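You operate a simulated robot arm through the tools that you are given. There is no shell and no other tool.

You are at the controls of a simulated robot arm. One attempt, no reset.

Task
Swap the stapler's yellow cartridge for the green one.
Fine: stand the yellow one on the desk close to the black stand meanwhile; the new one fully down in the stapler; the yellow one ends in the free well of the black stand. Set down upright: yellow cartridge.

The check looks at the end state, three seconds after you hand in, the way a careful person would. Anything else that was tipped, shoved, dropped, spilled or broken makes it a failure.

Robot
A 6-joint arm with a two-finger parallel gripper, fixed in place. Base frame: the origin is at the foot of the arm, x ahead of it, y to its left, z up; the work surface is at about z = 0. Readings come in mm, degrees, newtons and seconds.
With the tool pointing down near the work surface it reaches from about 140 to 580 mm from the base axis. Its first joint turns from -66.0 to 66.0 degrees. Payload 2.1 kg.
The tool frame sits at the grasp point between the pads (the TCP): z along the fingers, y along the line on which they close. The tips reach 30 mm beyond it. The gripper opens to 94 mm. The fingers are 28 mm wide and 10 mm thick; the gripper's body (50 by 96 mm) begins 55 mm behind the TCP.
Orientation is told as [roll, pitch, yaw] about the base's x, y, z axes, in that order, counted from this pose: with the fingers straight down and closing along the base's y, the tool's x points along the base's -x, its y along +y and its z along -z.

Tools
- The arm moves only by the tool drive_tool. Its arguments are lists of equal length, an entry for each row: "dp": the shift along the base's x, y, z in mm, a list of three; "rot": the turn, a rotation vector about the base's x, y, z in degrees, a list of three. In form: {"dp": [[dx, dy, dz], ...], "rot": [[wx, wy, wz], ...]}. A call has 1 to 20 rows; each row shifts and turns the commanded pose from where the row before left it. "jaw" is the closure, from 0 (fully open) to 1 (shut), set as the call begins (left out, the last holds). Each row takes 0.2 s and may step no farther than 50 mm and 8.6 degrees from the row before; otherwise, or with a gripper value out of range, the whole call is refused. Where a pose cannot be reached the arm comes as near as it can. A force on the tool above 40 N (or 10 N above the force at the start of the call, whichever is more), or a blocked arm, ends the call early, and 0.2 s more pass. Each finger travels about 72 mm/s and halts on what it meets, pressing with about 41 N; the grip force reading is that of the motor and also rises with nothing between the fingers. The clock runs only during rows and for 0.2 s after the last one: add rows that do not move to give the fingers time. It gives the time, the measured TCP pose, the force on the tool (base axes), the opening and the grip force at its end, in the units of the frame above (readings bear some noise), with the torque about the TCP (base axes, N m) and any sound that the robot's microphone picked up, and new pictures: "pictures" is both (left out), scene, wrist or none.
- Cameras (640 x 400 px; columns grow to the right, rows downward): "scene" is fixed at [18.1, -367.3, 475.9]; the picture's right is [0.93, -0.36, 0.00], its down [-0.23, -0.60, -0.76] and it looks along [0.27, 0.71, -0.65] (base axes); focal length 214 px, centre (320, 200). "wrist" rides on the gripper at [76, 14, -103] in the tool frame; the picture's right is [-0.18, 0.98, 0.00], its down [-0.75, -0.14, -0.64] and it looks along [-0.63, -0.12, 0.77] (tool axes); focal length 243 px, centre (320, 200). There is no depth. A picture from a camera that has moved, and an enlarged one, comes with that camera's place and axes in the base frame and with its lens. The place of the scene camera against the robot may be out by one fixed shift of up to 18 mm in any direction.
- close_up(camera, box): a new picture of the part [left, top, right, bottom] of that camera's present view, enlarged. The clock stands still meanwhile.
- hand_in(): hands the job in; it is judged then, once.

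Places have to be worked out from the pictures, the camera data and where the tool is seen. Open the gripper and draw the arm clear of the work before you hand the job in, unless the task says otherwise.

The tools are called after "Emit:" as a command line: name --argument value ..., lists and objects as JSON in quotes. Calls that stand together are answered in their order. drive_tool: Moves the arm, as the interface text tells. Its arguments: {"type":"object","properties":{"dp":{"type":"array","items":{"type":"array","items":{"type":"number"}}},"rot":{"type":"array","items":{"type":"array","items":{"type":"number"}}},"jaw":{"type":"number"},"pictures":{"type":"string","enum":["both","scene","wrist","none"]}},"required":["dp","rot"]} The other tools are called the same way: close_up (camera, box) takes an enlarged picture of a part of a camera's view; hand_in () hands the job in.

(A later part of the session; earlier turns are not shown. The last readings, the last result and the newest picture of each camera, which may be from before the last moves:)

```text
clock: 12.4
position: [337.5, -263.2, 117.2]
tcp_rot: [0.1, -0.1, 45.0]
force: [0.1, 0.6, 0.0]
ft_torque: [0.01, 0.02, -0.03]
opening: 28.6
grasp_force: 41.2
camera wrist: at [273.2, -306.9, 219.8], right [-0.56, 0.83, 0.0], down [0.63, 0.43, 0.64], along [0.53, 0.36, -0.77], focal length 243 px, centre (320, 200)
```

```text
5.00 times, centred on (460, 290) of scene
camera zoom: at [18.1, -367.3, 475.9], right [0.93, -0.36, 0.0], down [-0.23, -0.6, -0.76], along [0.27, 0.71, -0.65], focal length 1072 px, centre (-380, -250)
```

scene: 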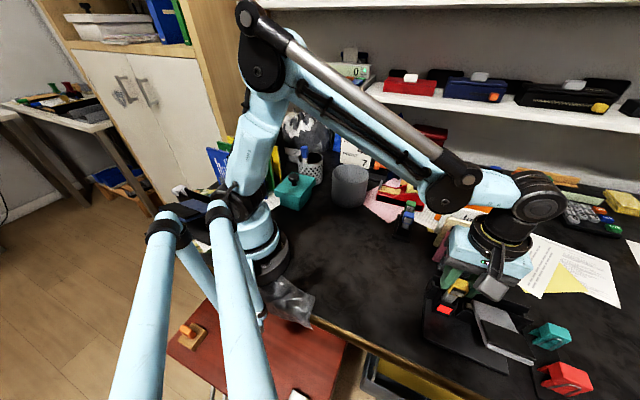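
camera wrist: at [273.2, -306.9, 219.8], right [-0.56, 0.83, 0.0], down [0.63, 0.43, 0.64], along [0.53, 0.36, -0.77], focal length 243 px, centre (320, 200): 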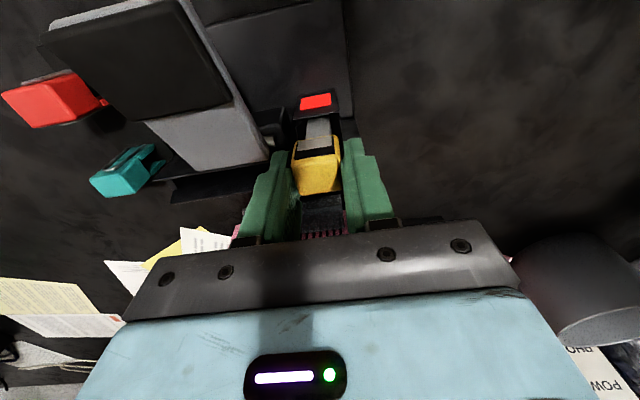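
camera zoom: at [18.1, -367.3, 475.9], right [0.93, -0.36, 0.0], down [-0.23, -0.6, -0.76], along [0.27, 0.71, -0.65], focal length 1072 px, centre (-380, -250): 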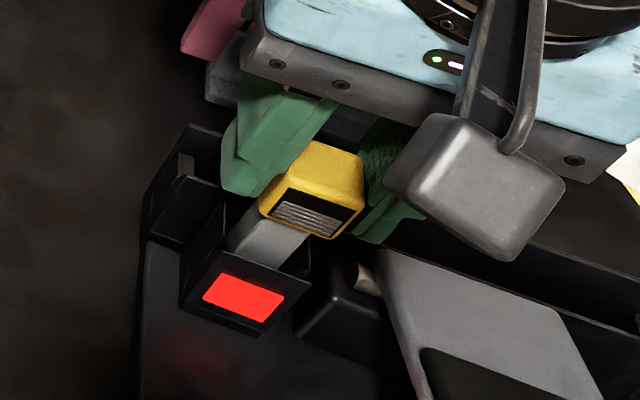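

The LED turned red as yellow came up, so it works as a seating indicator. I'll keep lifting straight until the stem is clear.

Emit:
drive_tool --dp '[[0, 0, 8], [0, 0, 10], [0, 0, 12], [0, 0, 12], [0, 0, 12], [0, 0, 0]]' --rot '[[0, 0, 0], [0, 0, 0], [0, 0, 0], [0, 0, 0], [0, 0, 0], [0, 0, 0]]'

Emit:
close_up --camera "wrist" --box '[230, 60, 410, 220]'

Emit:
close_up --camera "scene" --box '[420, 230, 500, 330]'

```text
clock: 13.8
position: [339.0, -263.9, 171.9]
tcp_rot: [0.1, -0.1, 45.0]
force: [-0.8, 0.1, 0.9]
ft_torque: [0.02, 0.0, 0.0]
opening: 29.1
grasp_force: 40.9
camera wrist: at [273.4, -307.0, 273.9], right [-0.56, 0.83, 0.0], down [0.63, 0.43, 0.64], along [0.53, 0.36, -0.77], focal length 243 px, centre (320, 200)
```

scene: 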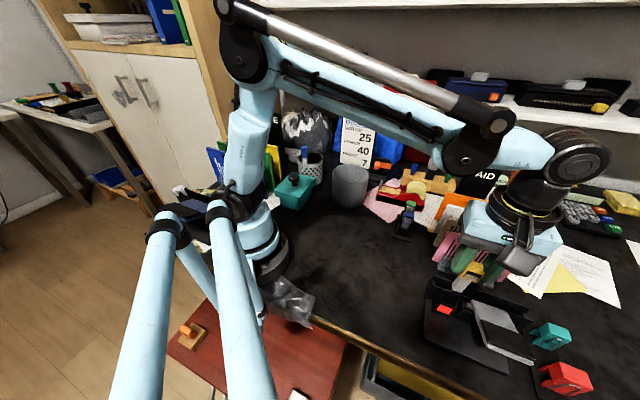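
wrist: 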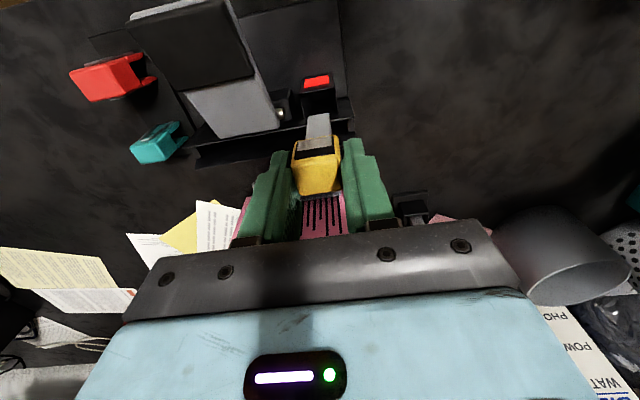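

```text
2.50 times, centred on (320, 140) of wrist
camera zoom: at [273.4, -307.0, 273.9], right [-0.56, 0.83, 0.0], down [0.63, 0.43, 0.64], along [0.53, 0.36, -0.77], focal length 606 px, centre (320, 350)
```

zoom: 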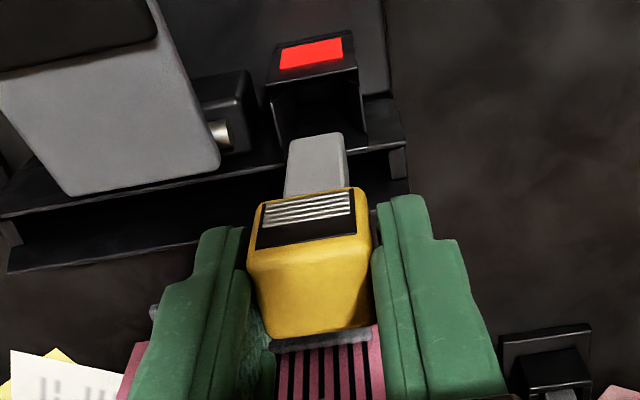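

```text
4.00 times, centred on (460, 280) of scene
camera zoom: at [18.1, -367.3, 475.9], right [0.93, -0.36, 0.0], down [-0.23, -0.6, -0.76], along [0.27, 0.71, -0.65], focal length 858 px, centre (-240, -120)
```

zoom: 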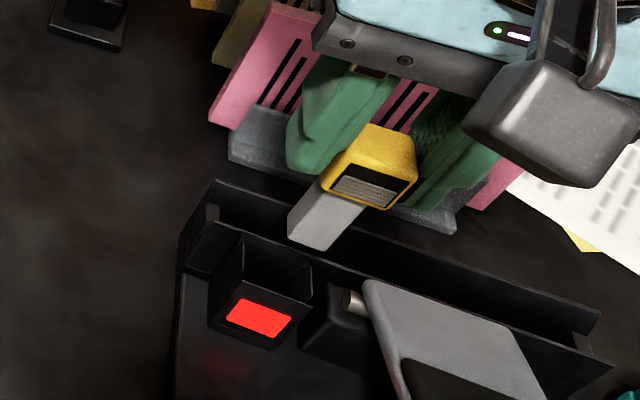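

The stem is fully out, about 85 mm below the TCP. I'll check whether the cartridge hangs vertical in the grip.

Emit:
close_up --camera "scene" --box '[450, 240, 500, 300]'

Emit:
close_up --camera "wrist" --box '[270, 90, 370, 210]'

Emit:
close_up --camera "wrist" --box '[200, 40, 380, 140]'

```text
6.67 times, centred on (475, 270) of scene
camera zoom: at [18.1, -367.3, 475.9], right [0.93, -0.36, 0.0], down [-0.23, -0.6, -0.76], along [0.27, 0.71, -0.65], focal length 1430 px, centre (-713, -267)
```

zoom: 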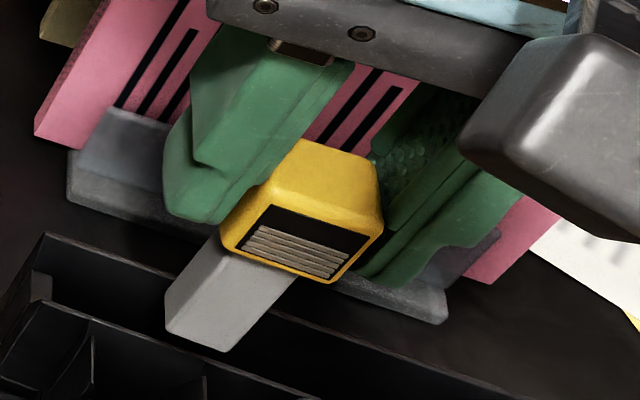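

```text
3.33 times, centred on (320, 150) of wrist
camera zoom: at [273.4, -307.0, 273.9], right [-0.56, 0.83, 0.0], down [0.63, 0.43, 0.64], along [0.53, 0.36, -0.77], focal length 809 px, centre (320, 367)
```

zoom: 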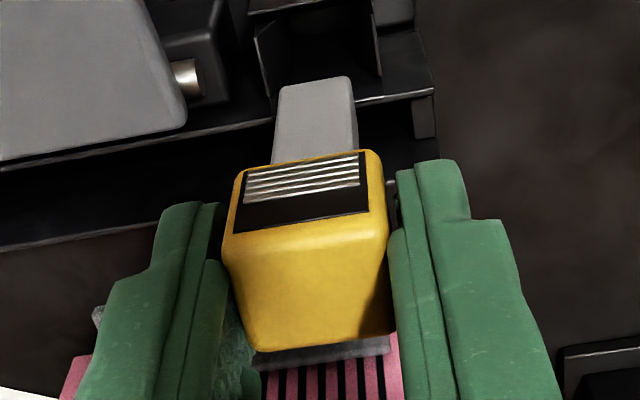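

```text
3.56 times, centred on (290, 90) of wrist
camera zoom: at [273.4, -307.0, 273.9], right [-0.56, 0.83, 0.0], down [0.63, 0.43, 0.64], along [0.53, 0.36, -0.77], focal length 863 px, centre (427, 591)
```

zoom: 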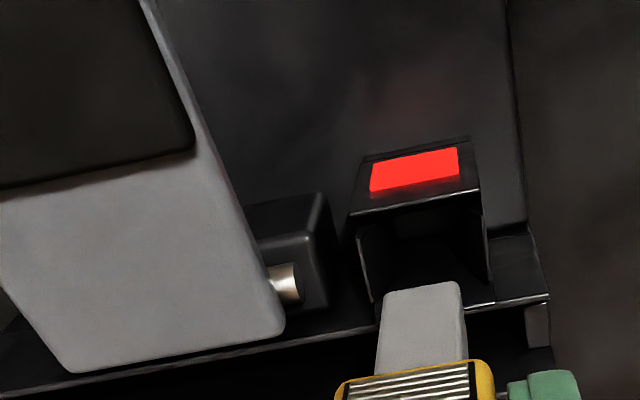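

Yellow hangs essentially vertical. I'll carry it at this height on the near side of the letter holder to a bare patch of desk in front of the stand, around (345,-85).

Emit:
drive_tool --dp '[[-12, 10, 8], [-15, 25, 0], [-5, 35, 0], [0, 35, 0], [10, 30, 0], [14, 25, 0], [14, 19, 0], [0, 0, -10], [0, 0, 0]]' --rot '[[0, 0, 0], [0, 0, 0], [0, 0, 0], [0, 0, 0], [0, 0, 0], [0, 0, 0], [0, 0, 0], [0, 0, 0], [0, 0, 0]]'

Emit:
close_up --camera "scene" --box '[380, 180, 480, 280]'

Emit:
close_up --camera "wrist" --box '[220, 40, 420, 220]'

```text
clock: 15.8
position: [344.7, -87.2, 169.6]
tcp_rot: [0.0, -0.1, 45.0]
force: [0.8, 0.8, -0.1]
ft_torque: [0.0, -0.02, -0.06]
opening: 28.8
grasp_force: 40.8
camera wrist: at [279.3, -128.4, 271.4], right [-0.56, 0.83, 0.0], down [0.63, 0.43, 0.64], along [0.53, 0.36, -0.77], focal length 243 px, centre (320, 200)
```

scene: 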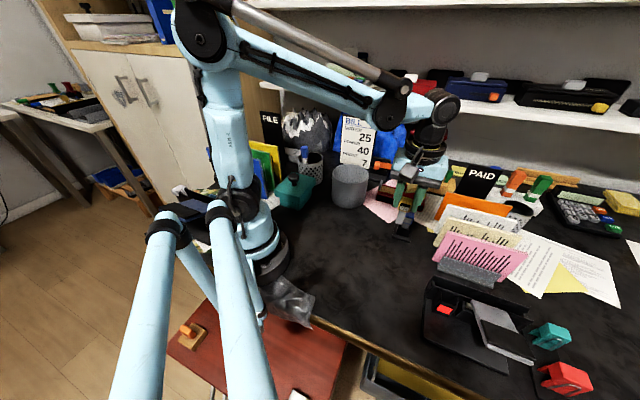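
wrist: 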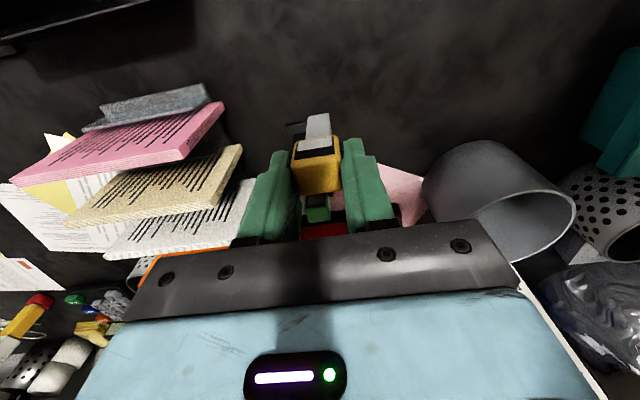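

```text
4.00 times, centred on (430, 230) of scene
camera zoom: at [18.1, -367.3, 475.9], right [0.93, -0.36, 0.0], down [-0.23, -0.6, -0.76], along [0.27, 0.71, -0.65], focal length 858 px, centre (-120, 80)
```

zoom: 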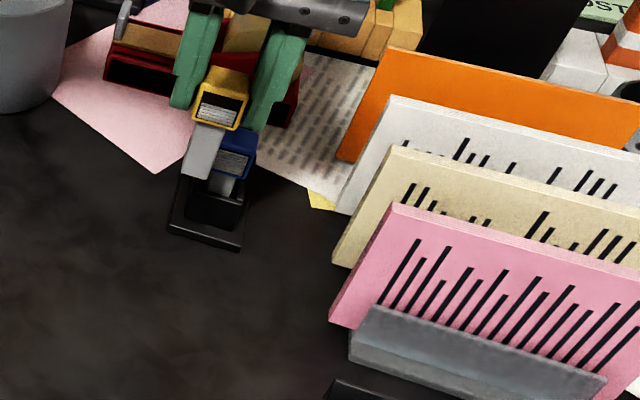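

```text
2.22 times, centred on (320, 130) of wrist
camera zoom: at [279.3, -128.4, 271.4], right [-0.56, 0.83, 0.0], down [0.63, 0.43, 0.64], along [0.53, 0.36, -0.77], focal length 539 px, centre (320, 356)
```

zoom: 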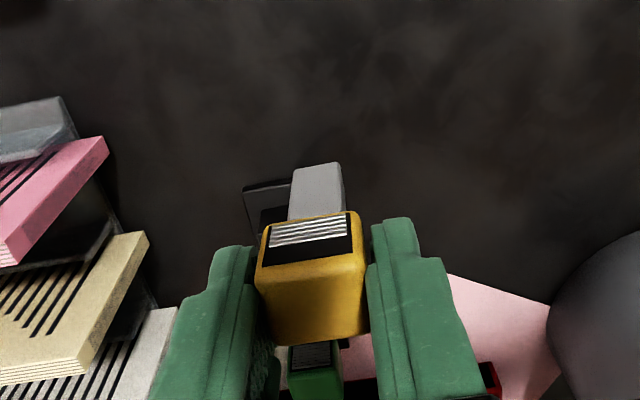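

The spot is bare desk, about 28 mm in front of the stand's plate edge, with clearance on all sides. I'll descend to about 10 mm above expected contact and check.

Emit:
drive_tool --dp '[[0, 0, -15], [0, 0, -15], [0, 0, -15], [0, 0, -12], [0, 0, -8], [0, 0, -5], [0, 0, 0]]' --rot '[[0, 0, 0], [0, 0, 0], [0, 0, 0], [0, 0, 0], [0, 0, 0], [0, 0, 0], [0, 0, 0]]'

Emit:
close_up --camera "scene" --box '[370, 180, 450, 260]'

Emit:
close_up --camera "wrist" --box '[220, 60, 420, 220]'

```text
clock: 17.4
position: [344.3, -85.1, 98.2]
tcp_rot: [0.1, -0.1, 44.9]
force: [-0.5, 1.0, 0.1]
ft_torque: [-0.01, -0.01, 0.0]
opening: 28.8
grasp_force: 41.2
camera wrist: at [279.6, -128.2, 201.1], right [-0.56, 0.83, 0.0], down [0.63, 0.43, 0.64], along [0.53, 0.36, -0.77], focal length 243 px, centre (320, 200)
```

scene: 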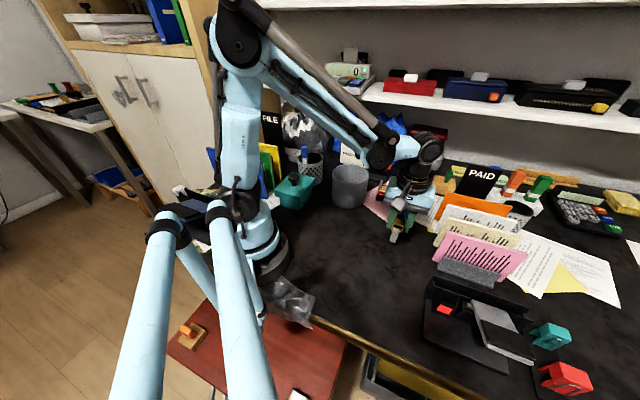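
wrist: 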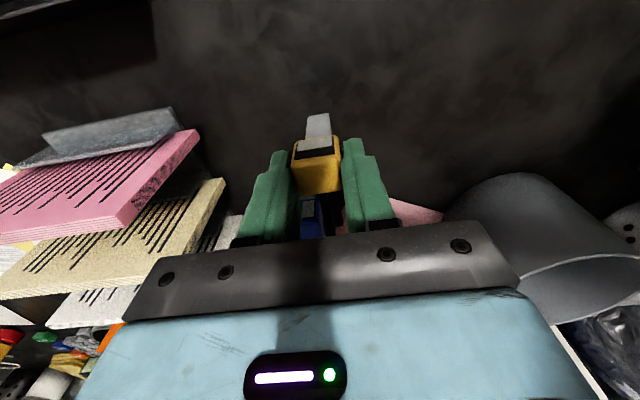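

```text
5.00 times, centred on (410, 220) of scene
camera zoom: at [18.1, -367.3, 475.9], right [0.93, -0.36, 0.0], down [-0.23, -0.6, -0.76], along [0.27, 0.71, -0.65], focal length 1072 px, centre (-130, 100)
```

zoom: 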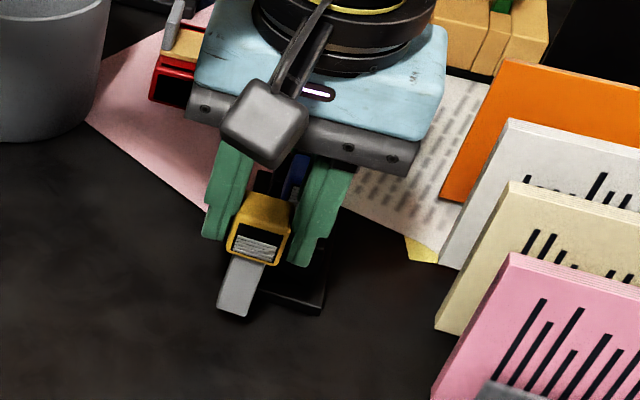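

```text
2.50 times, centred on (320, 140) of wrist
camera zoom: at [279.6, -128.2, 201.1], right [-0.56, 0.83, 0.0], down [0.63, 0.43, 0.64], along [0.53, 0.36, -0.77], focal length 606 px, centre (320, 350)
```

zoom: 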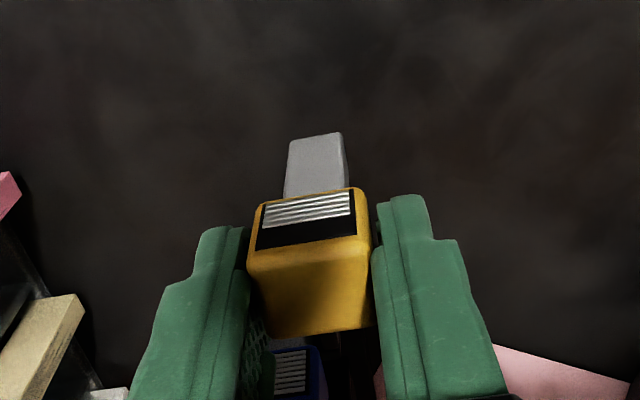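

Both cameras suggest about 13 mm remain between the stem bottom and the desk. I'll go down 8 mm, then in small steps while watching Fz.

Emit:
drive_tool --dp '[[0, 0, -4], [0, 0, -4], [0, 0, 0]]' --rot '[[0, 0, 0], [0, 0, 0], [0, 0, 0]]' --pictures "none"

Emit:
drive_tool --dp '[[0, 0, -1.5], [0, 0, 0]]' --rot '[[0, 0, 0], [0, 0, 0]]' --pictures "none"

Emit:
drive_tool --dp '[[0, 0, -1], [0, 0, 0]]' --rot '[[0, 0, 0], [0, 0, 0]]'

Emit:
close_up --camera "scene" --box '[390, 210, 440, 260]'

Emit:
close_up --camera "wrist" --box '[270, 90, 370, 190]'

```text
clock: 18.2
position: [344.4, -84.1, 89.9]
tcp_rot: [0.1, -0.1, 44.9]
force: [0.5, 0.1, -0.1]
ft_torque: [0.0, 0.0, 0.01]
opening: 28.6
grasp_force: 40.8
```

```text
clock: 18.8
position: [345.0, -85.0, 88.6]
tcp_rot: [0.1, -0.1, 45.0]
force: [-0.2, 0.9, -0.9]
ft_torque: [0.0, 0.01, 0.04]
opening: 29.0
grasp_force: 41.3
```

```text
clock: 19.4
position: [344.3, -84.3, 88.5]
tcp_rot: [0.1, -0.2, 45.0]
force: [-0.7, 0.0, 0.3]
ft_torque: [-0.02, -0.02, -0.01]
opening: 28.8
grasp_force: 41.1
camera wrist: at [279.6, -127.9, 191.0], right [-0.56, 0.83, 0.0], down [0.63, 0.43, 0.64], along [0.53, 0.36, -0.77], focal length 243 px, centre (320, 200)
```

scene: 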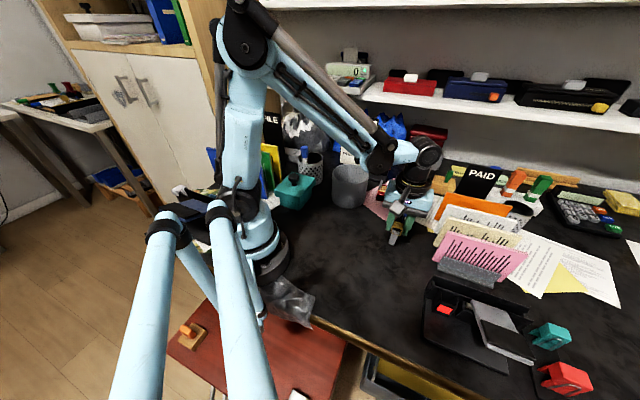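
wrist: 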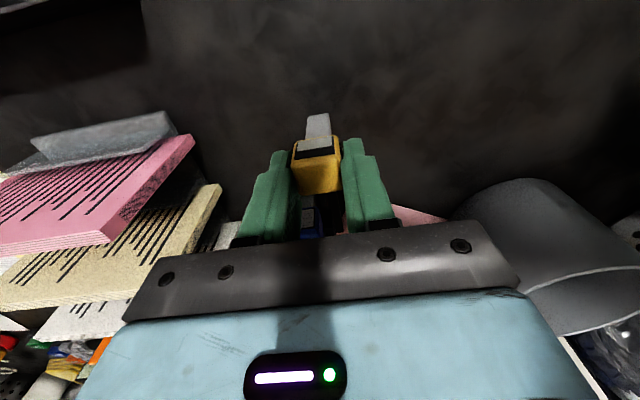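

```text
8.00 times, centred on (415, 235) of scene
camera zoom: at [18.1, -367.3, 475.9], right [0.93, -0.36, 0.0], down [-0.23, -0.6, -0.76], along [0.27, 0.71, -0.65], focal length 1716 px, centre (-440, -80)
```

zoom: 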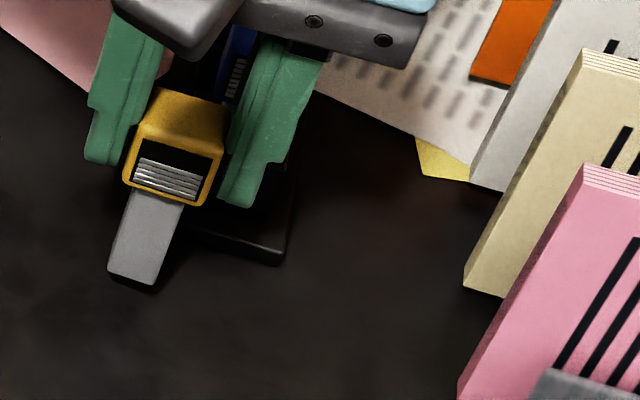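

```text
4.00 times, centred on (320, 140) of wrist
camera zoom: at [279.6, -127.9, 191.0], right [-0.56, 0.83, 0.0], down [0.63, 0.43, 0.64], along [0.53, 0.36, -0.77], focal length 970 px, centre (320, 440)
```

zoom: 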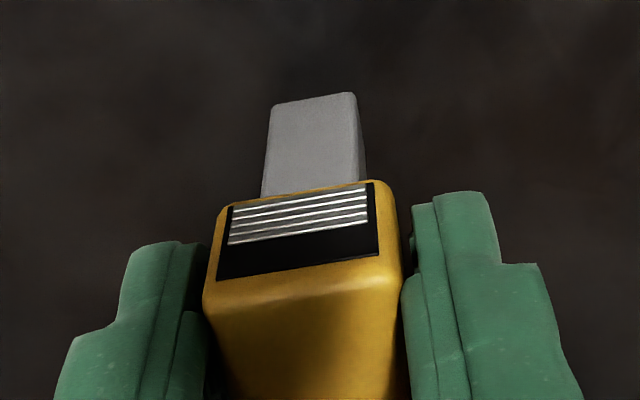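

No contact yet (Fz within noise). I'll continue in 1 mm steps.

Emit:
drive_tool --dp '[[0, 0, -1], [0, 0, 0]]' --rot '[[0, 0, 0], [0, 0, 0]]' --pictures "none"

Emit:
drive_tool --dp '[[0, 0, -1], [0, 0, 0]]' --rot '[[0, 0, 0], [0, 0, 0]]' --pictures "none"

```text
clock: 20.0
position: [344.4, -84.6, 86.7]
tcp_rot: [0.1, -0.2, 45.1]
force: [0.0, 0.1, 0.6]
ft_torque: [0.03, -0.01, 0.03]
opening: 28.9
grasp_force: 40.6
```

```text
clock: 20.6
position: [344.0, -84.5, 85.9]
tcp_rot: [0.1, -0.2, 45.0]
force: [-0.2, 0.7, -0.3]
ft_torque: [-0.02, -0.01, 0.01]
opening: 28.8
grasp_force: 41.1
```

Still no contact at TCP z≈86; I'll keep stepping down 1 mm at a time.

Emit:
drive_tool --dp '[[0, 0, -1], [0, 0, 0]]' --rot '[[0, 0, 0], [0, 0, 0]]' --pictures "none"

Emit:
drive_tool --dp '[[0, 0, -1], [0, 0, 0]]' --rot '[[0, 0, 0], [0, 0, 0]]' --pictures "none"

```text
clock: 21.2
position: [344.6, -83.8, 85.2]
tcp_rot: [0.1, 0.0, 45.0]
force: [0.1, -0.3, -0.5]
ft_torque: [0.02, 0.0, -0.01]
opening: 29.0
grasp_force: 40.9
```

```text
clock: 21.8
position: [344.9, -84.7, 84.3]
tcp_rot: [0.1, -0.1, 45.0]
force: [0.3, -0.5, -1.3]
ft_torque: [0.04, -0.01, 0.01]
opening: 29.0
grasp_force: 40.7
```

Emit:
close_up --camera "scene" --box '[390, 220, 430, 260]'

Emit:
close_up --camera "wrist" --box '[270, 80, 370, 180]'

```text
10.00 times, centred on (410, 240) of scene
camera zoom: at [18.1, -367.3, 475.9], right [0.93, -0.36, 0.0], down [-0.23, -0.6, -0.76], along [0.27, 0.71, -0.65], focal length 2145 px, centre (-580, -200)
```

zoom: 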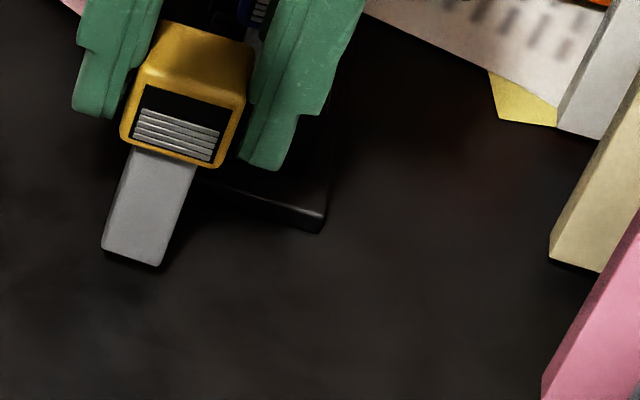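

```text
4.00 times, centred on (320, 130) of wrist
camera zoom: at [279.7, -127.9, 186.8], right [-0.56, 0.83, 0.0], down [0.63, 0.43, 0.64], along [0.53, 0.36, -0.77], focal length 970 px, centre (320, 480)
```

zoom: 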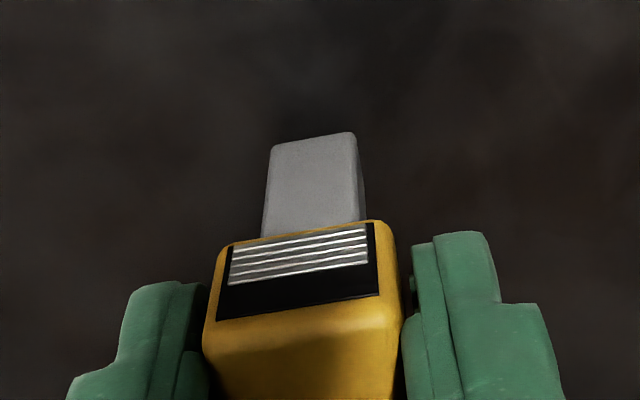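

The contact shadow is tightening around the stem bottom, so the desk is close. I'll continue 1 mm steps.

Emit:
drive_tool --dp '[[0, 0, -1], [0, 0, 0]]' --rot '[[0, 0, 0], [0, 0, 0]]' --pictures "none"

Emit:
drive_tool --dp '[[0, 0, -1], [0, 0, 0]]' --rot '[[0, 0, 0], [0, 0, 0]]' --pictures "none"

Emit:
drive_tool --dp '[[0, 0, -1], [0, 0, 0]]' --rot '[[0, 0, 0], [0, 0, 0]]' --pictures "none"

```text
clock: 22.4
position: [345.1, -85.1, 83.1]
tcp_rot: [0.2, -0.1, 45.0]
force: [0.5, -0.1, -1.1]
ft_torque: [-0.04, 0.02, 0.01]
opening: 29.0
grasp_force: 41.2
```

```text
clock: 23.0
position: [345.9, -84.7, 81.5]
tcp_rot: [0.0, -0.2, 45.1]
force: [0.4, -0.1, -1.1]
ft_torque: [0.0, 0.01, 0.03]
opening: 28.9
grasp_force: 40.8
```

```text
clock: 23.6
position: [344.0, -84.9, 81.5]
tcp_rot: [0.1, -0.1, 45.0]
force: [0.1, -0.7, 0.1]
ft_torque: [0.01, 0.04, 0.0]
opening: 29.0
grasp_force: 40.8
```

Still free. A few more 1 mm steps, then a picture.

Emit:
drive_tool --dp '[[0, 0, -1], [0, 0, 0]]' --rot '[[0, 0, 0], [0, 0, 0]]' --pictures "none"

Emit:
drive_tool --dp '[[0, 0, -1], [0, 0, 0]]' --rot '[[0, 0, 0], [0, 0, 0]]'

Emit:
close_up --camera "scene" --box '[390, 220, 430, 260]'

Emit:
close_up --camera "wrist" --box '[270, 80, 370, 180]'

```text
clock: 24.2
position: [343.2, -85.3, 80.1]
tcp_rot: [0.0, -0.1, 45.0]
force: [0.1, 0.6, 0.5]
ft_torque: [0.02, 0.02, -0.01]
opening: 28.9
grasp_force: 41.4
```

```text
clock: 24.8
position: [343.8, -83.8, 80.5]
tcp_rot: [0.1, -0.1, 45.0]
force: [-0.8, 0.5, -0.3]
ft_torque: [-0.01, 0.02, 0.02]
opening: 28.7
grasp_force: 41.3
camera wrist: at [279.3, -127.7, 182.1], right [-0.56, 0.83, 0.0], down [0.63, 0.43, 0.64], along [0.53, 0.36, -0.77], focal length 243 px, centre (320, 200)
```

scene: 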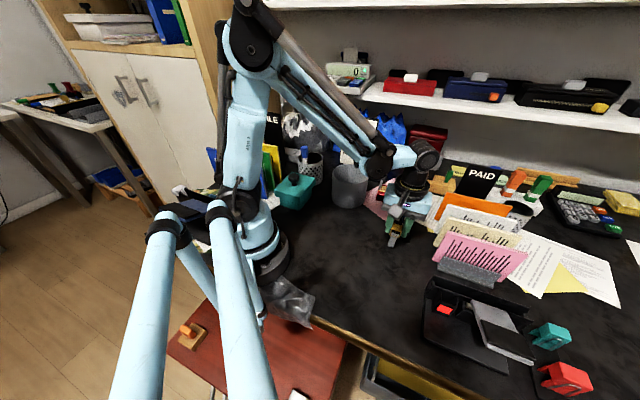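
wrist: 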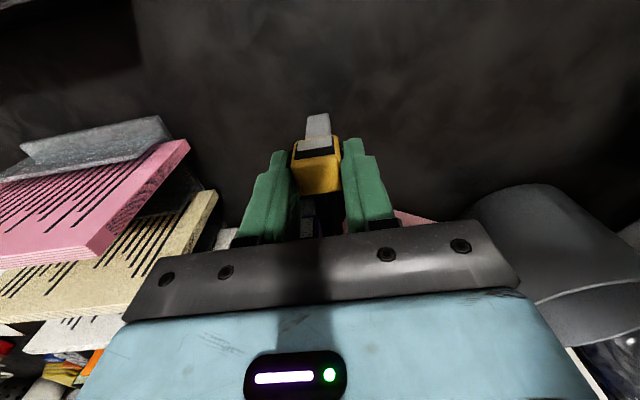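

```text
10.00 times, centred on (410, 240) of scene
camera zoom: at [18.1, -367.3, 475.9], right [0.93, -0.36, 0.0], down [-0.23, -0.6, -0.76], along [0.27, 0.71, -0.65], focal length 2145 px, centre (-580, -200)
```

zoom: 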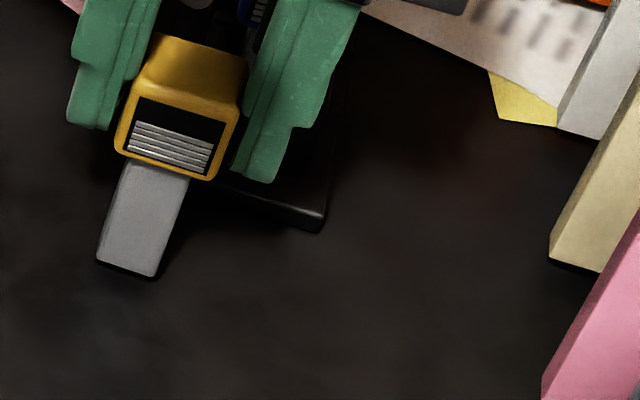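

```text
4.00 times, centred on (320, 130) of wrist
camera zoom: at [279.3, -127.7, 182.1], right [-0.56, 0.83, 0.0], down [0.63, 0.43, 0.64], along [0.53, 0.36, -0.77], focal length 970 px, centre (320, 480)
```

zoom: 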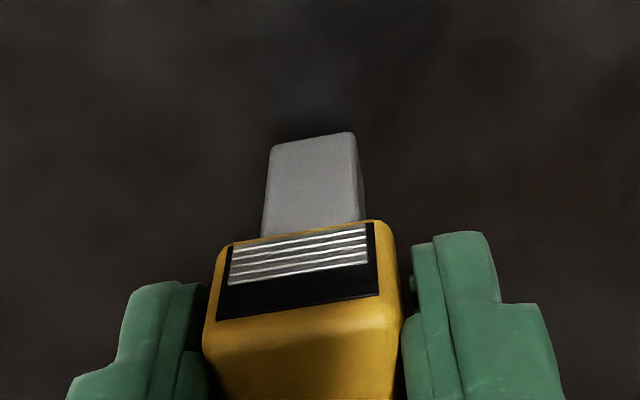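

The shadow gap keeps shrinking but the force is still zero. More 1 mm steps.

Emit:
drive_tool --dp '[[0, 0, -1], [0, 0, 0]]' --rot '[[0, 0, 0], [0, 0, 0]]' --pictures "none"

Emit:
drive_tool --dp '[[0, 0, -1], [0, 0, 0]]' --rot '[[0, 0, 0], [0, 0, 0]]' --pictures "none"

Emit:
drive_tool --dp '[[0, 0, -1], [0, 0, 0]]' --rot '[[0, 0, 0], [0, 0, 0]]' --pictures "none"

```text
clock: 25.4
position: [344.0, -83.9, 78.2]
tcp_rot: [0.1, -0.1, 45.0]
force: [0.1, 0.0, 0.7]
ft_torque: [0.02, -0.01, -0.01]
opening: 28.8
grasp_force: 41.1
```

```text
clock: 26.0
position: [344.1, -84.4, 77.6]
tcp_rot: [0.1, -0.2, 45.1]
force: [0.2, 0.1, -1.2]
ft_torque: [0.0, -0.02, 0.0]
opening: 28.9
grasp_force: 40.9
```

```text
clock: 26.6
position: [344.0, -85.2, 76.0]
tcp_rot: [0.2, -0.1, 45.0]
force: [0.3, -0.9, 0.3]
ft_torque: [-0.01, -0.01, 0.01]
opening: 28.9
grasp_force: 41.1
```

Emit:
close_up --camera "scene" --box '[390, 225, 430, 260]'

Emit:
close_up --camera "wrist" --box '[290, 95, 350, 155]'

```text
11.43 times, centred on (410, 242) of scene
camera zoom: at [18.1, -367.3, 475.9], right [0.93, -0.36, 0.0], down [-0.23, -0.6, -0.76], along [0.27, 0.71, -0.65], focal length 2451 px, centre (-709, -286)
```

zoom: 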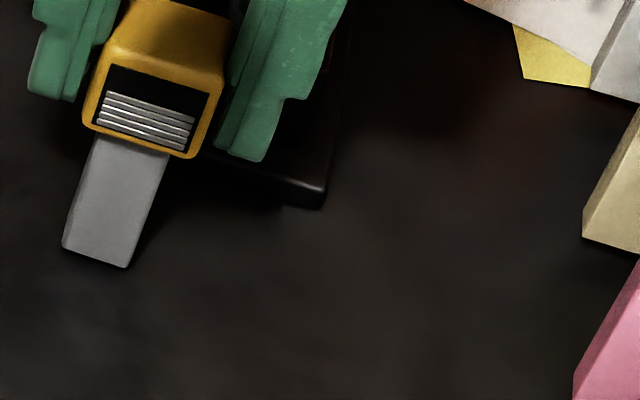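

```text
6.67 times, centred on (320, 125) of wrist
camera zoom: at [279.3, -127.8, 179.0], right [-0.56, 0.83, 0.0], down [0.63, 0.43, 0.64], along [0.53, 0.36, -0.77], focal length 1618 px, centre (320, 700)
```

zoom: 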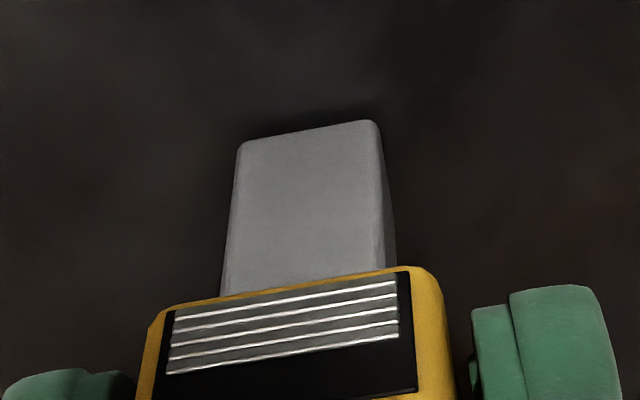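

Emit:
drive_tool --dp '[[0, 0, -1], [0, 0, 0]]' --rot '[[0, 0, 0], [0, 0, 0]]' --pictures "none"

Emit:
drive_tool --dp '[[0, 0, -1], [0, 0, 0]]' --rot '[[0, 0, 0], [0, 0, 0]]' --pictures "none"

Emit:
drive_tool --dp '[[0, 0, -1], [0, 0, 0]]' --rot '[[0, 0, 0], [0, 0, 0]]' --pictures "none"

```text
clock: 27.2
position: [343.9, -85.0, 74.4]
tcp_rot: [0.0, -0.1, 45.0]
force: [0.2, -0.4, -0.7]
ft_torque: [0.0, -0.01, 0.0]
opening: 28.9
grasp_force: 41.8
```

```text
clock: 27.8
position: [343.5, -83.9, 74.9]
tcp_rot: [0.2, 0.0, 45.1]
force: [0.7, 0.0, 4.6]
ft_torque: [-0.03, 0.01, -0.01]
opening: 28.8
grasp_force: 41.4
```

```text
clock: 28.4
position: [343.7, -84.8, 74.2]
tcp_rot: [0.2, -0.1, 45.1]
force: [-2.3, 0.0, 39.1]
ft_torque: [-0.23, 0.27, -0.02]
opening: 28.9
grasp_force: 40.7
```

Contact found: Fz 4.6 N, then 39 N at the next millimetre, so the stem bottom is on the desk at TCP z≈75. I'll back off about 0.9 mm and open the fingers gently to about 42 mm.

Emit:
drive_tool --dp '[[0, 0, 0.9], [0, 0, 0]]' --rot '[[0, 0, 0], [0, 0, 0]]' --pictures "none"

Emit:
drive_tool --dp '[[0, 0, 0], [0, 0, 0], [0, 0, 0]]' --rot '[[0, 0, 0], [0, 0, 0], [0, 0, 0]]' --jaw 0.55

Emit:
close_up --camera "scene" --box '[380, 210, 440, 260]'

Emit:
close_up --camera "wrist" --box '[250, 80, 390, 220]'

```text
clock: 29.0
position: [344.4, -85.0, 74.0]
tcp_rot: [0.0, -0.2, 45.0]
force: [-1.4, -1.6, 4.7]
ft_torque: [-0.16, -0.06, -0.02]
opening: 28.9
grasp_force: 41.4
```

```text
clock: 29.8
position: [344.1, -85.0, 74.1]
tcp_rot: [0.1, -0.1, 45.0]
force: [0.3, -0.5, -0.7]
ft_torque: [0.04, 0.04, -0.02]
opening: 42.4
grasp_force: 0.0
camera wrist: at [279.2, -127.7, 176.9], right [-0.56, 0.83, 0.0], down [0.63, 0.43, 0.64], along [0.53, 0.36, -0.77], focal length 243 px, centre (320, 200)
```

scene: 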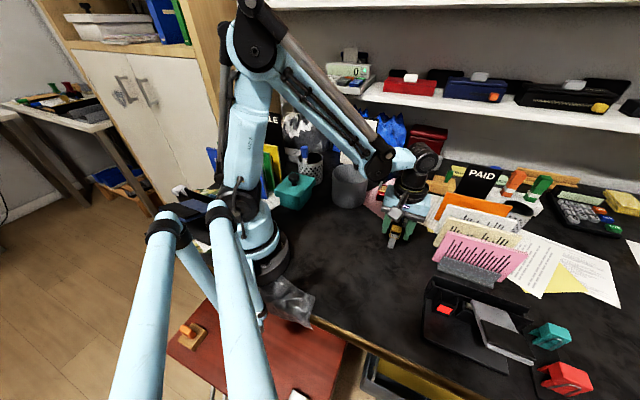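
wrist: 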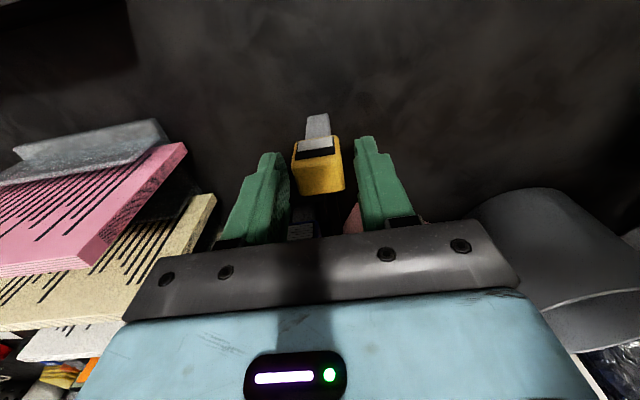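

```text
8.00 times, centred on (410, 235) of scene
camera zoom: at [18.1, -367.3, 475.9], right [0.93, -0.36, 0.0], down [-0.23, -0.6, -0.76], along [0.27, 0.71, -0.65], focal length 1716 px, centre (-400, -80)
```

zoom: 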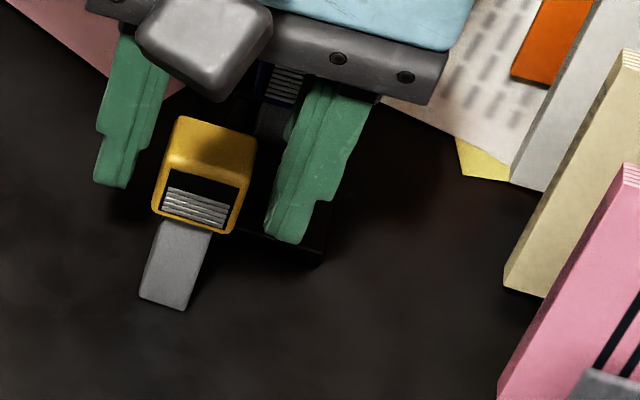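

```text
2.86 times, centred on (320, 150) of wrist
camera zoom: at [279.2, -127.7, 176.9], right [-0.56, 0.83, 0.0], down [0.63, 0.43, 0.64], along [0.53, 0.36, -0.77], focal length 693 px, centre (320, 343)
```

zoom: 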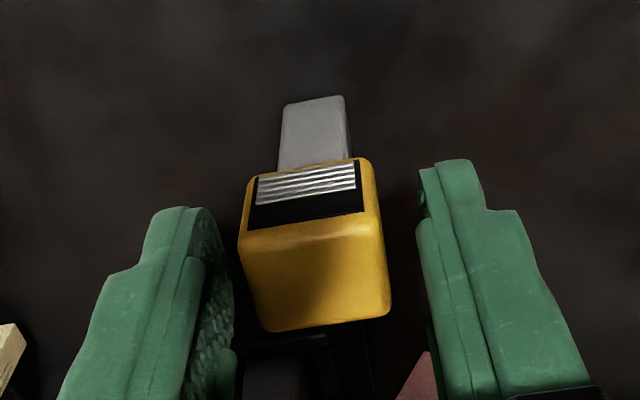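

Yellow stands upright on the desk with the fingers clear of it on both sides. I'll lift straight up and move toward the stand for green.

Emit:
drive_tool --dp '[[0, 0, 5], [0, 0, 10], [0, 0, 20], [0, 0, 25], [0, 0, 25], [0, 0, 0]]' --rot '[[0, 0, 0], [0, 0, 0], [0, 0, 0], [0, 0, 0], [0, 0, 0], [0, 0, 0]]'

Emit:
close_up --camera "wrist" --box '[220, 40, 420, 220]'

Emit:
close_up --camera "scene" --box '[370, 190, 450, 260]'

```text
clock: 31.2
position: [344.0, -85.7, 159.7]
tcp_rot: [0.1, -0.2, 45.0]
force: [0.0, 0.0, -1.0]
ft_torque: [-0.02, -0.01, 0.0]
opening: 42.2
grasp_force: 0.0
camera wrist: at [279.4, -128.4, 262.3], right [-0.56, 0.83, 0.0], down [0.63, 0.43, 0.64], along [0.53, 0.36, -0.77], focal length 243 px, centre (320, 200)
```

scene: 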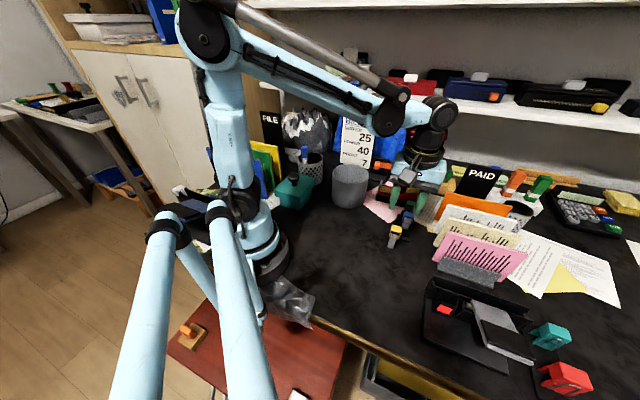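
wrist: 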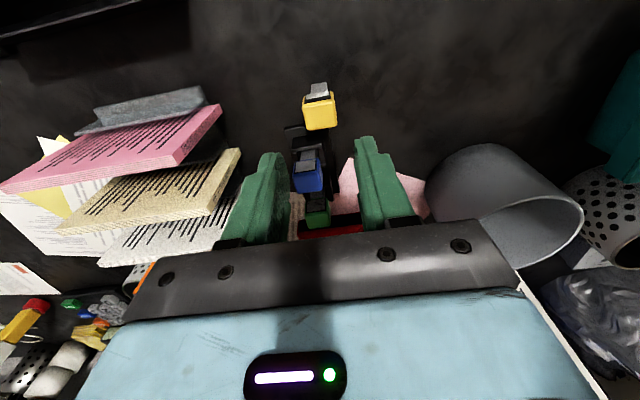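

```text
2.22 times, centred on (320, 130) of wrist
camera zoom: at [279.4, -128.4, 262.3], right [-0.56, 0.83, 0.0], down [0.63, 0.43, 0.64], along [0.53, 0.36, -0.77], focal length 539 px, centre (320, 356)
```

zoom: 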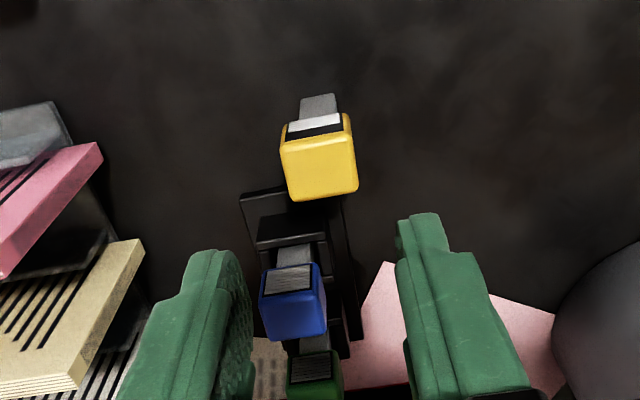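

```text
5.71 times, centred on (410, 225) of scene
camera zoom: at [18.1, -367.3, 475.9], right [0.93, -0.36, 0.0], down [-0.23, -0.6, -0.76], along [0.27, 0.71, -0.65], focal length 1226 px, centre (-194, 57)
```

zoom: 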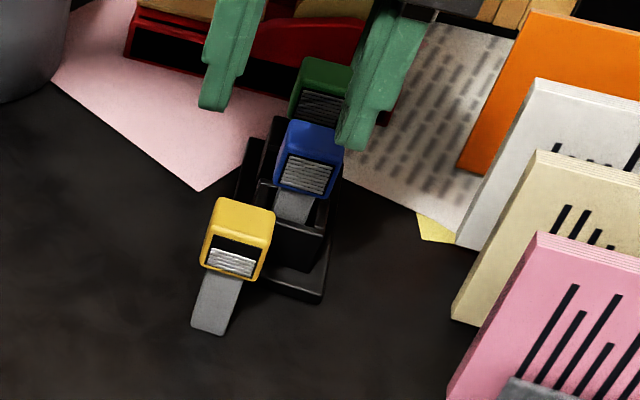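

Yellow stands firmly and on its own in front of the stand. Now I'll hover above green, around (428,-29), keeping z≈150.

Emit:
drive_tool --dp '[[28, 19, 0], [28, 19, 0], [26, 18, -5], [0, 0, -5], [0, 0, 0]]' --rot '[[0, 0, 0], [0, 0, 0], [0, 0, 0], [0, 0, 0], [0, 0, 0]]'

Emit:
close_up --camera "wrist" --box '[230, 40, 410, 220]'

Emit:
close_up --camera "scene" --box '[370, 180, 450, 260]'

```text
clock: 32.4
position: [426.8, -28.7, 149.4]
tcp_rot: [0.1, -0.1, 45.0]
force: [-0.3, -0.5, 0.2]
ft_torque: [-0.01, -0.02, 0.01]
opening: 42.2
grasp_force: 0.0
camera wrist: at [361.2, -72.1, 252.0], right [-0.56, 0.83, 0.0], down [0.63, 0.43, 0.64], along [0.53, 0.36, -0.77], focal length 243 px, centre (320, 200)
```

scene: 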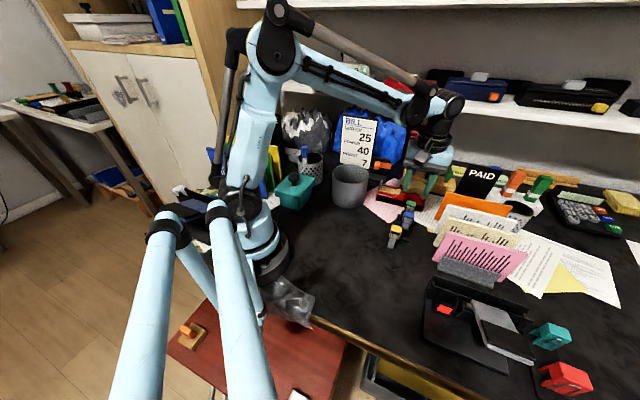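
wrist: 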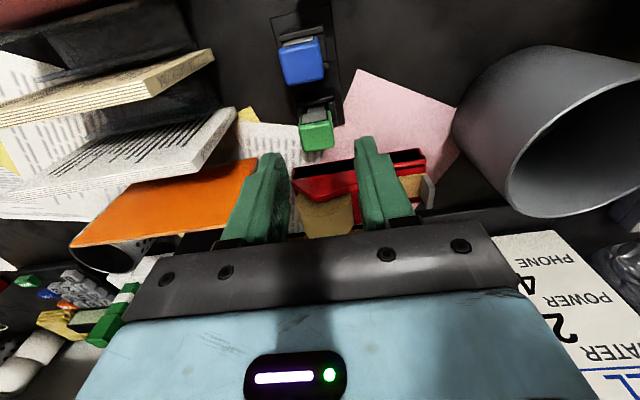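

```text
2.22 times, centred on (320, 130) of wrist
camera zoom: at [361.2, -72.1, 252.0], right [-0.56, 0.83, 0.0], down [0.63, 0.43, 0.64], along [0.53, 0.36, -0.77], focal length 539 px, centre (320, 356)
```

zoom: 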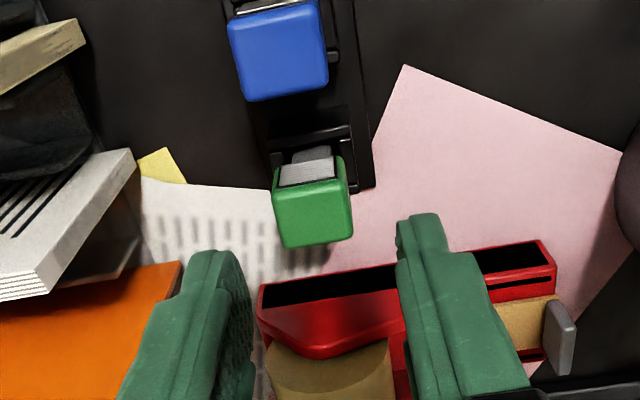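

```text
5.00 times, centred on (410, 220) of scene
camera zoom: at [18.1, -367.3, 475.9], right [0.93, -0.36, 0.0], down [-0.23, -0.6, -0.76], along [0.27, 0.71, -0.65], focal length 1072 px, centre (-130, 100)
```

zoom: 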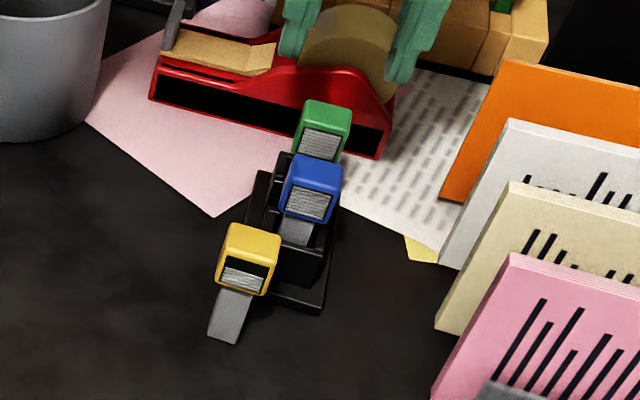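

Green is laterally centred in the grip, and its edges are parallel to the fingers. I'll open slightly to 50 mm and descend to z≈120 for a height check by parallax.

Emit:
drive_tool --dp '[[0, 0, -10], [0, 0, -10], [0, 0, -9], [0, 0, 0]]' --rot '[[0, 0, 0], [0, 0, 0], [0, 0, 0], [0, 0, 0]]' --jaw 0.47

Emit:
close_up --camera "wrist" --box '[230, 80, 410, 240]'

Emit:
close_up --camera "scene" --box '[380, 170, 450, 240]'

```text
clock: 33.4
position: [427.3, -28.3, 120.4]
tcp_rot: [0.1, -0.2, 45.0]
force: [-0.9, -0.3, -0.5]
ft_torque: [-0.01, 0.02, 0.04]
opening: 50.1
grasp_force: 0.0
camera wrist: at [361.6, -71.9, 222.7], right [-0.56, 0.83, 0.0], down [0.63, 0.43, 0.64], along [0.53, 0.36, -0.77], focal length 243 px, centre (320, 200)
```

scene: 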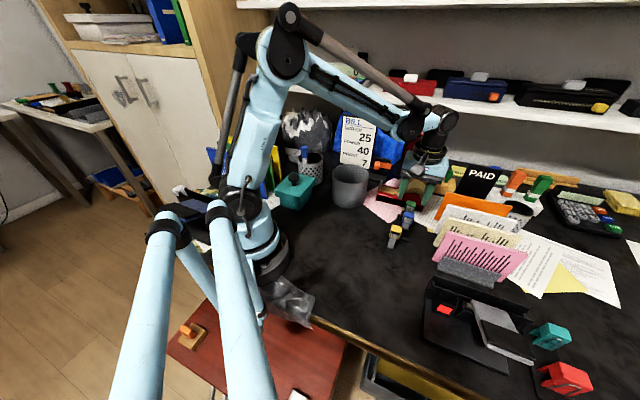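
wrist: 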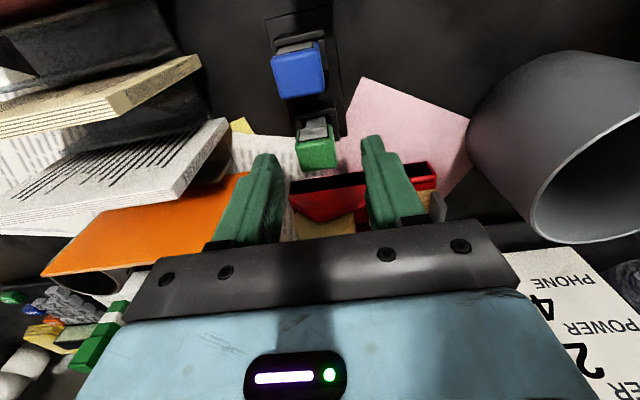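

```text
2.50 times, centred on (320, 160) of wrist
camera zoom: at [361.6, -71.9, 222.7], right [-0.56, 0.83, 0.0], down [0.63, 0.43, 0.64], along [0.53, 0.36, -0.77], focal length 606 px, centre (320, 300)
```

zoom: 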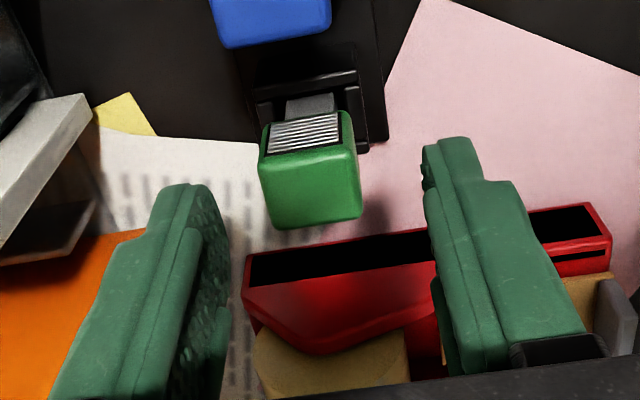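

```text
5.71 times, centred on (415, 205) of scene
camera zoom: at [18.1, -367.3, 475.9], right [0.93, -0.36, 0.0], down [-0.23, -0.6, -0.76], along [0.27, 0.71, -0.65], focal length 1226 px, centre (-223, 171)
```

zoom: 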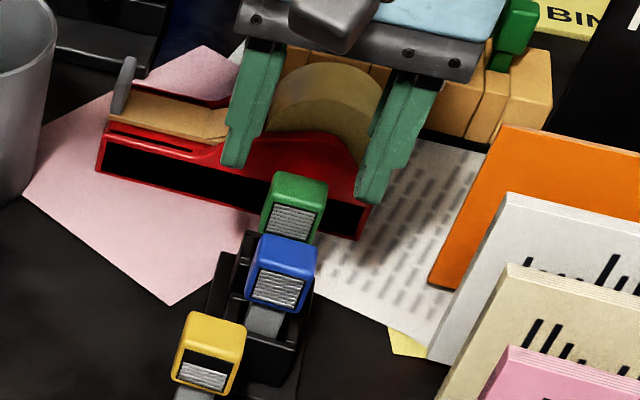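

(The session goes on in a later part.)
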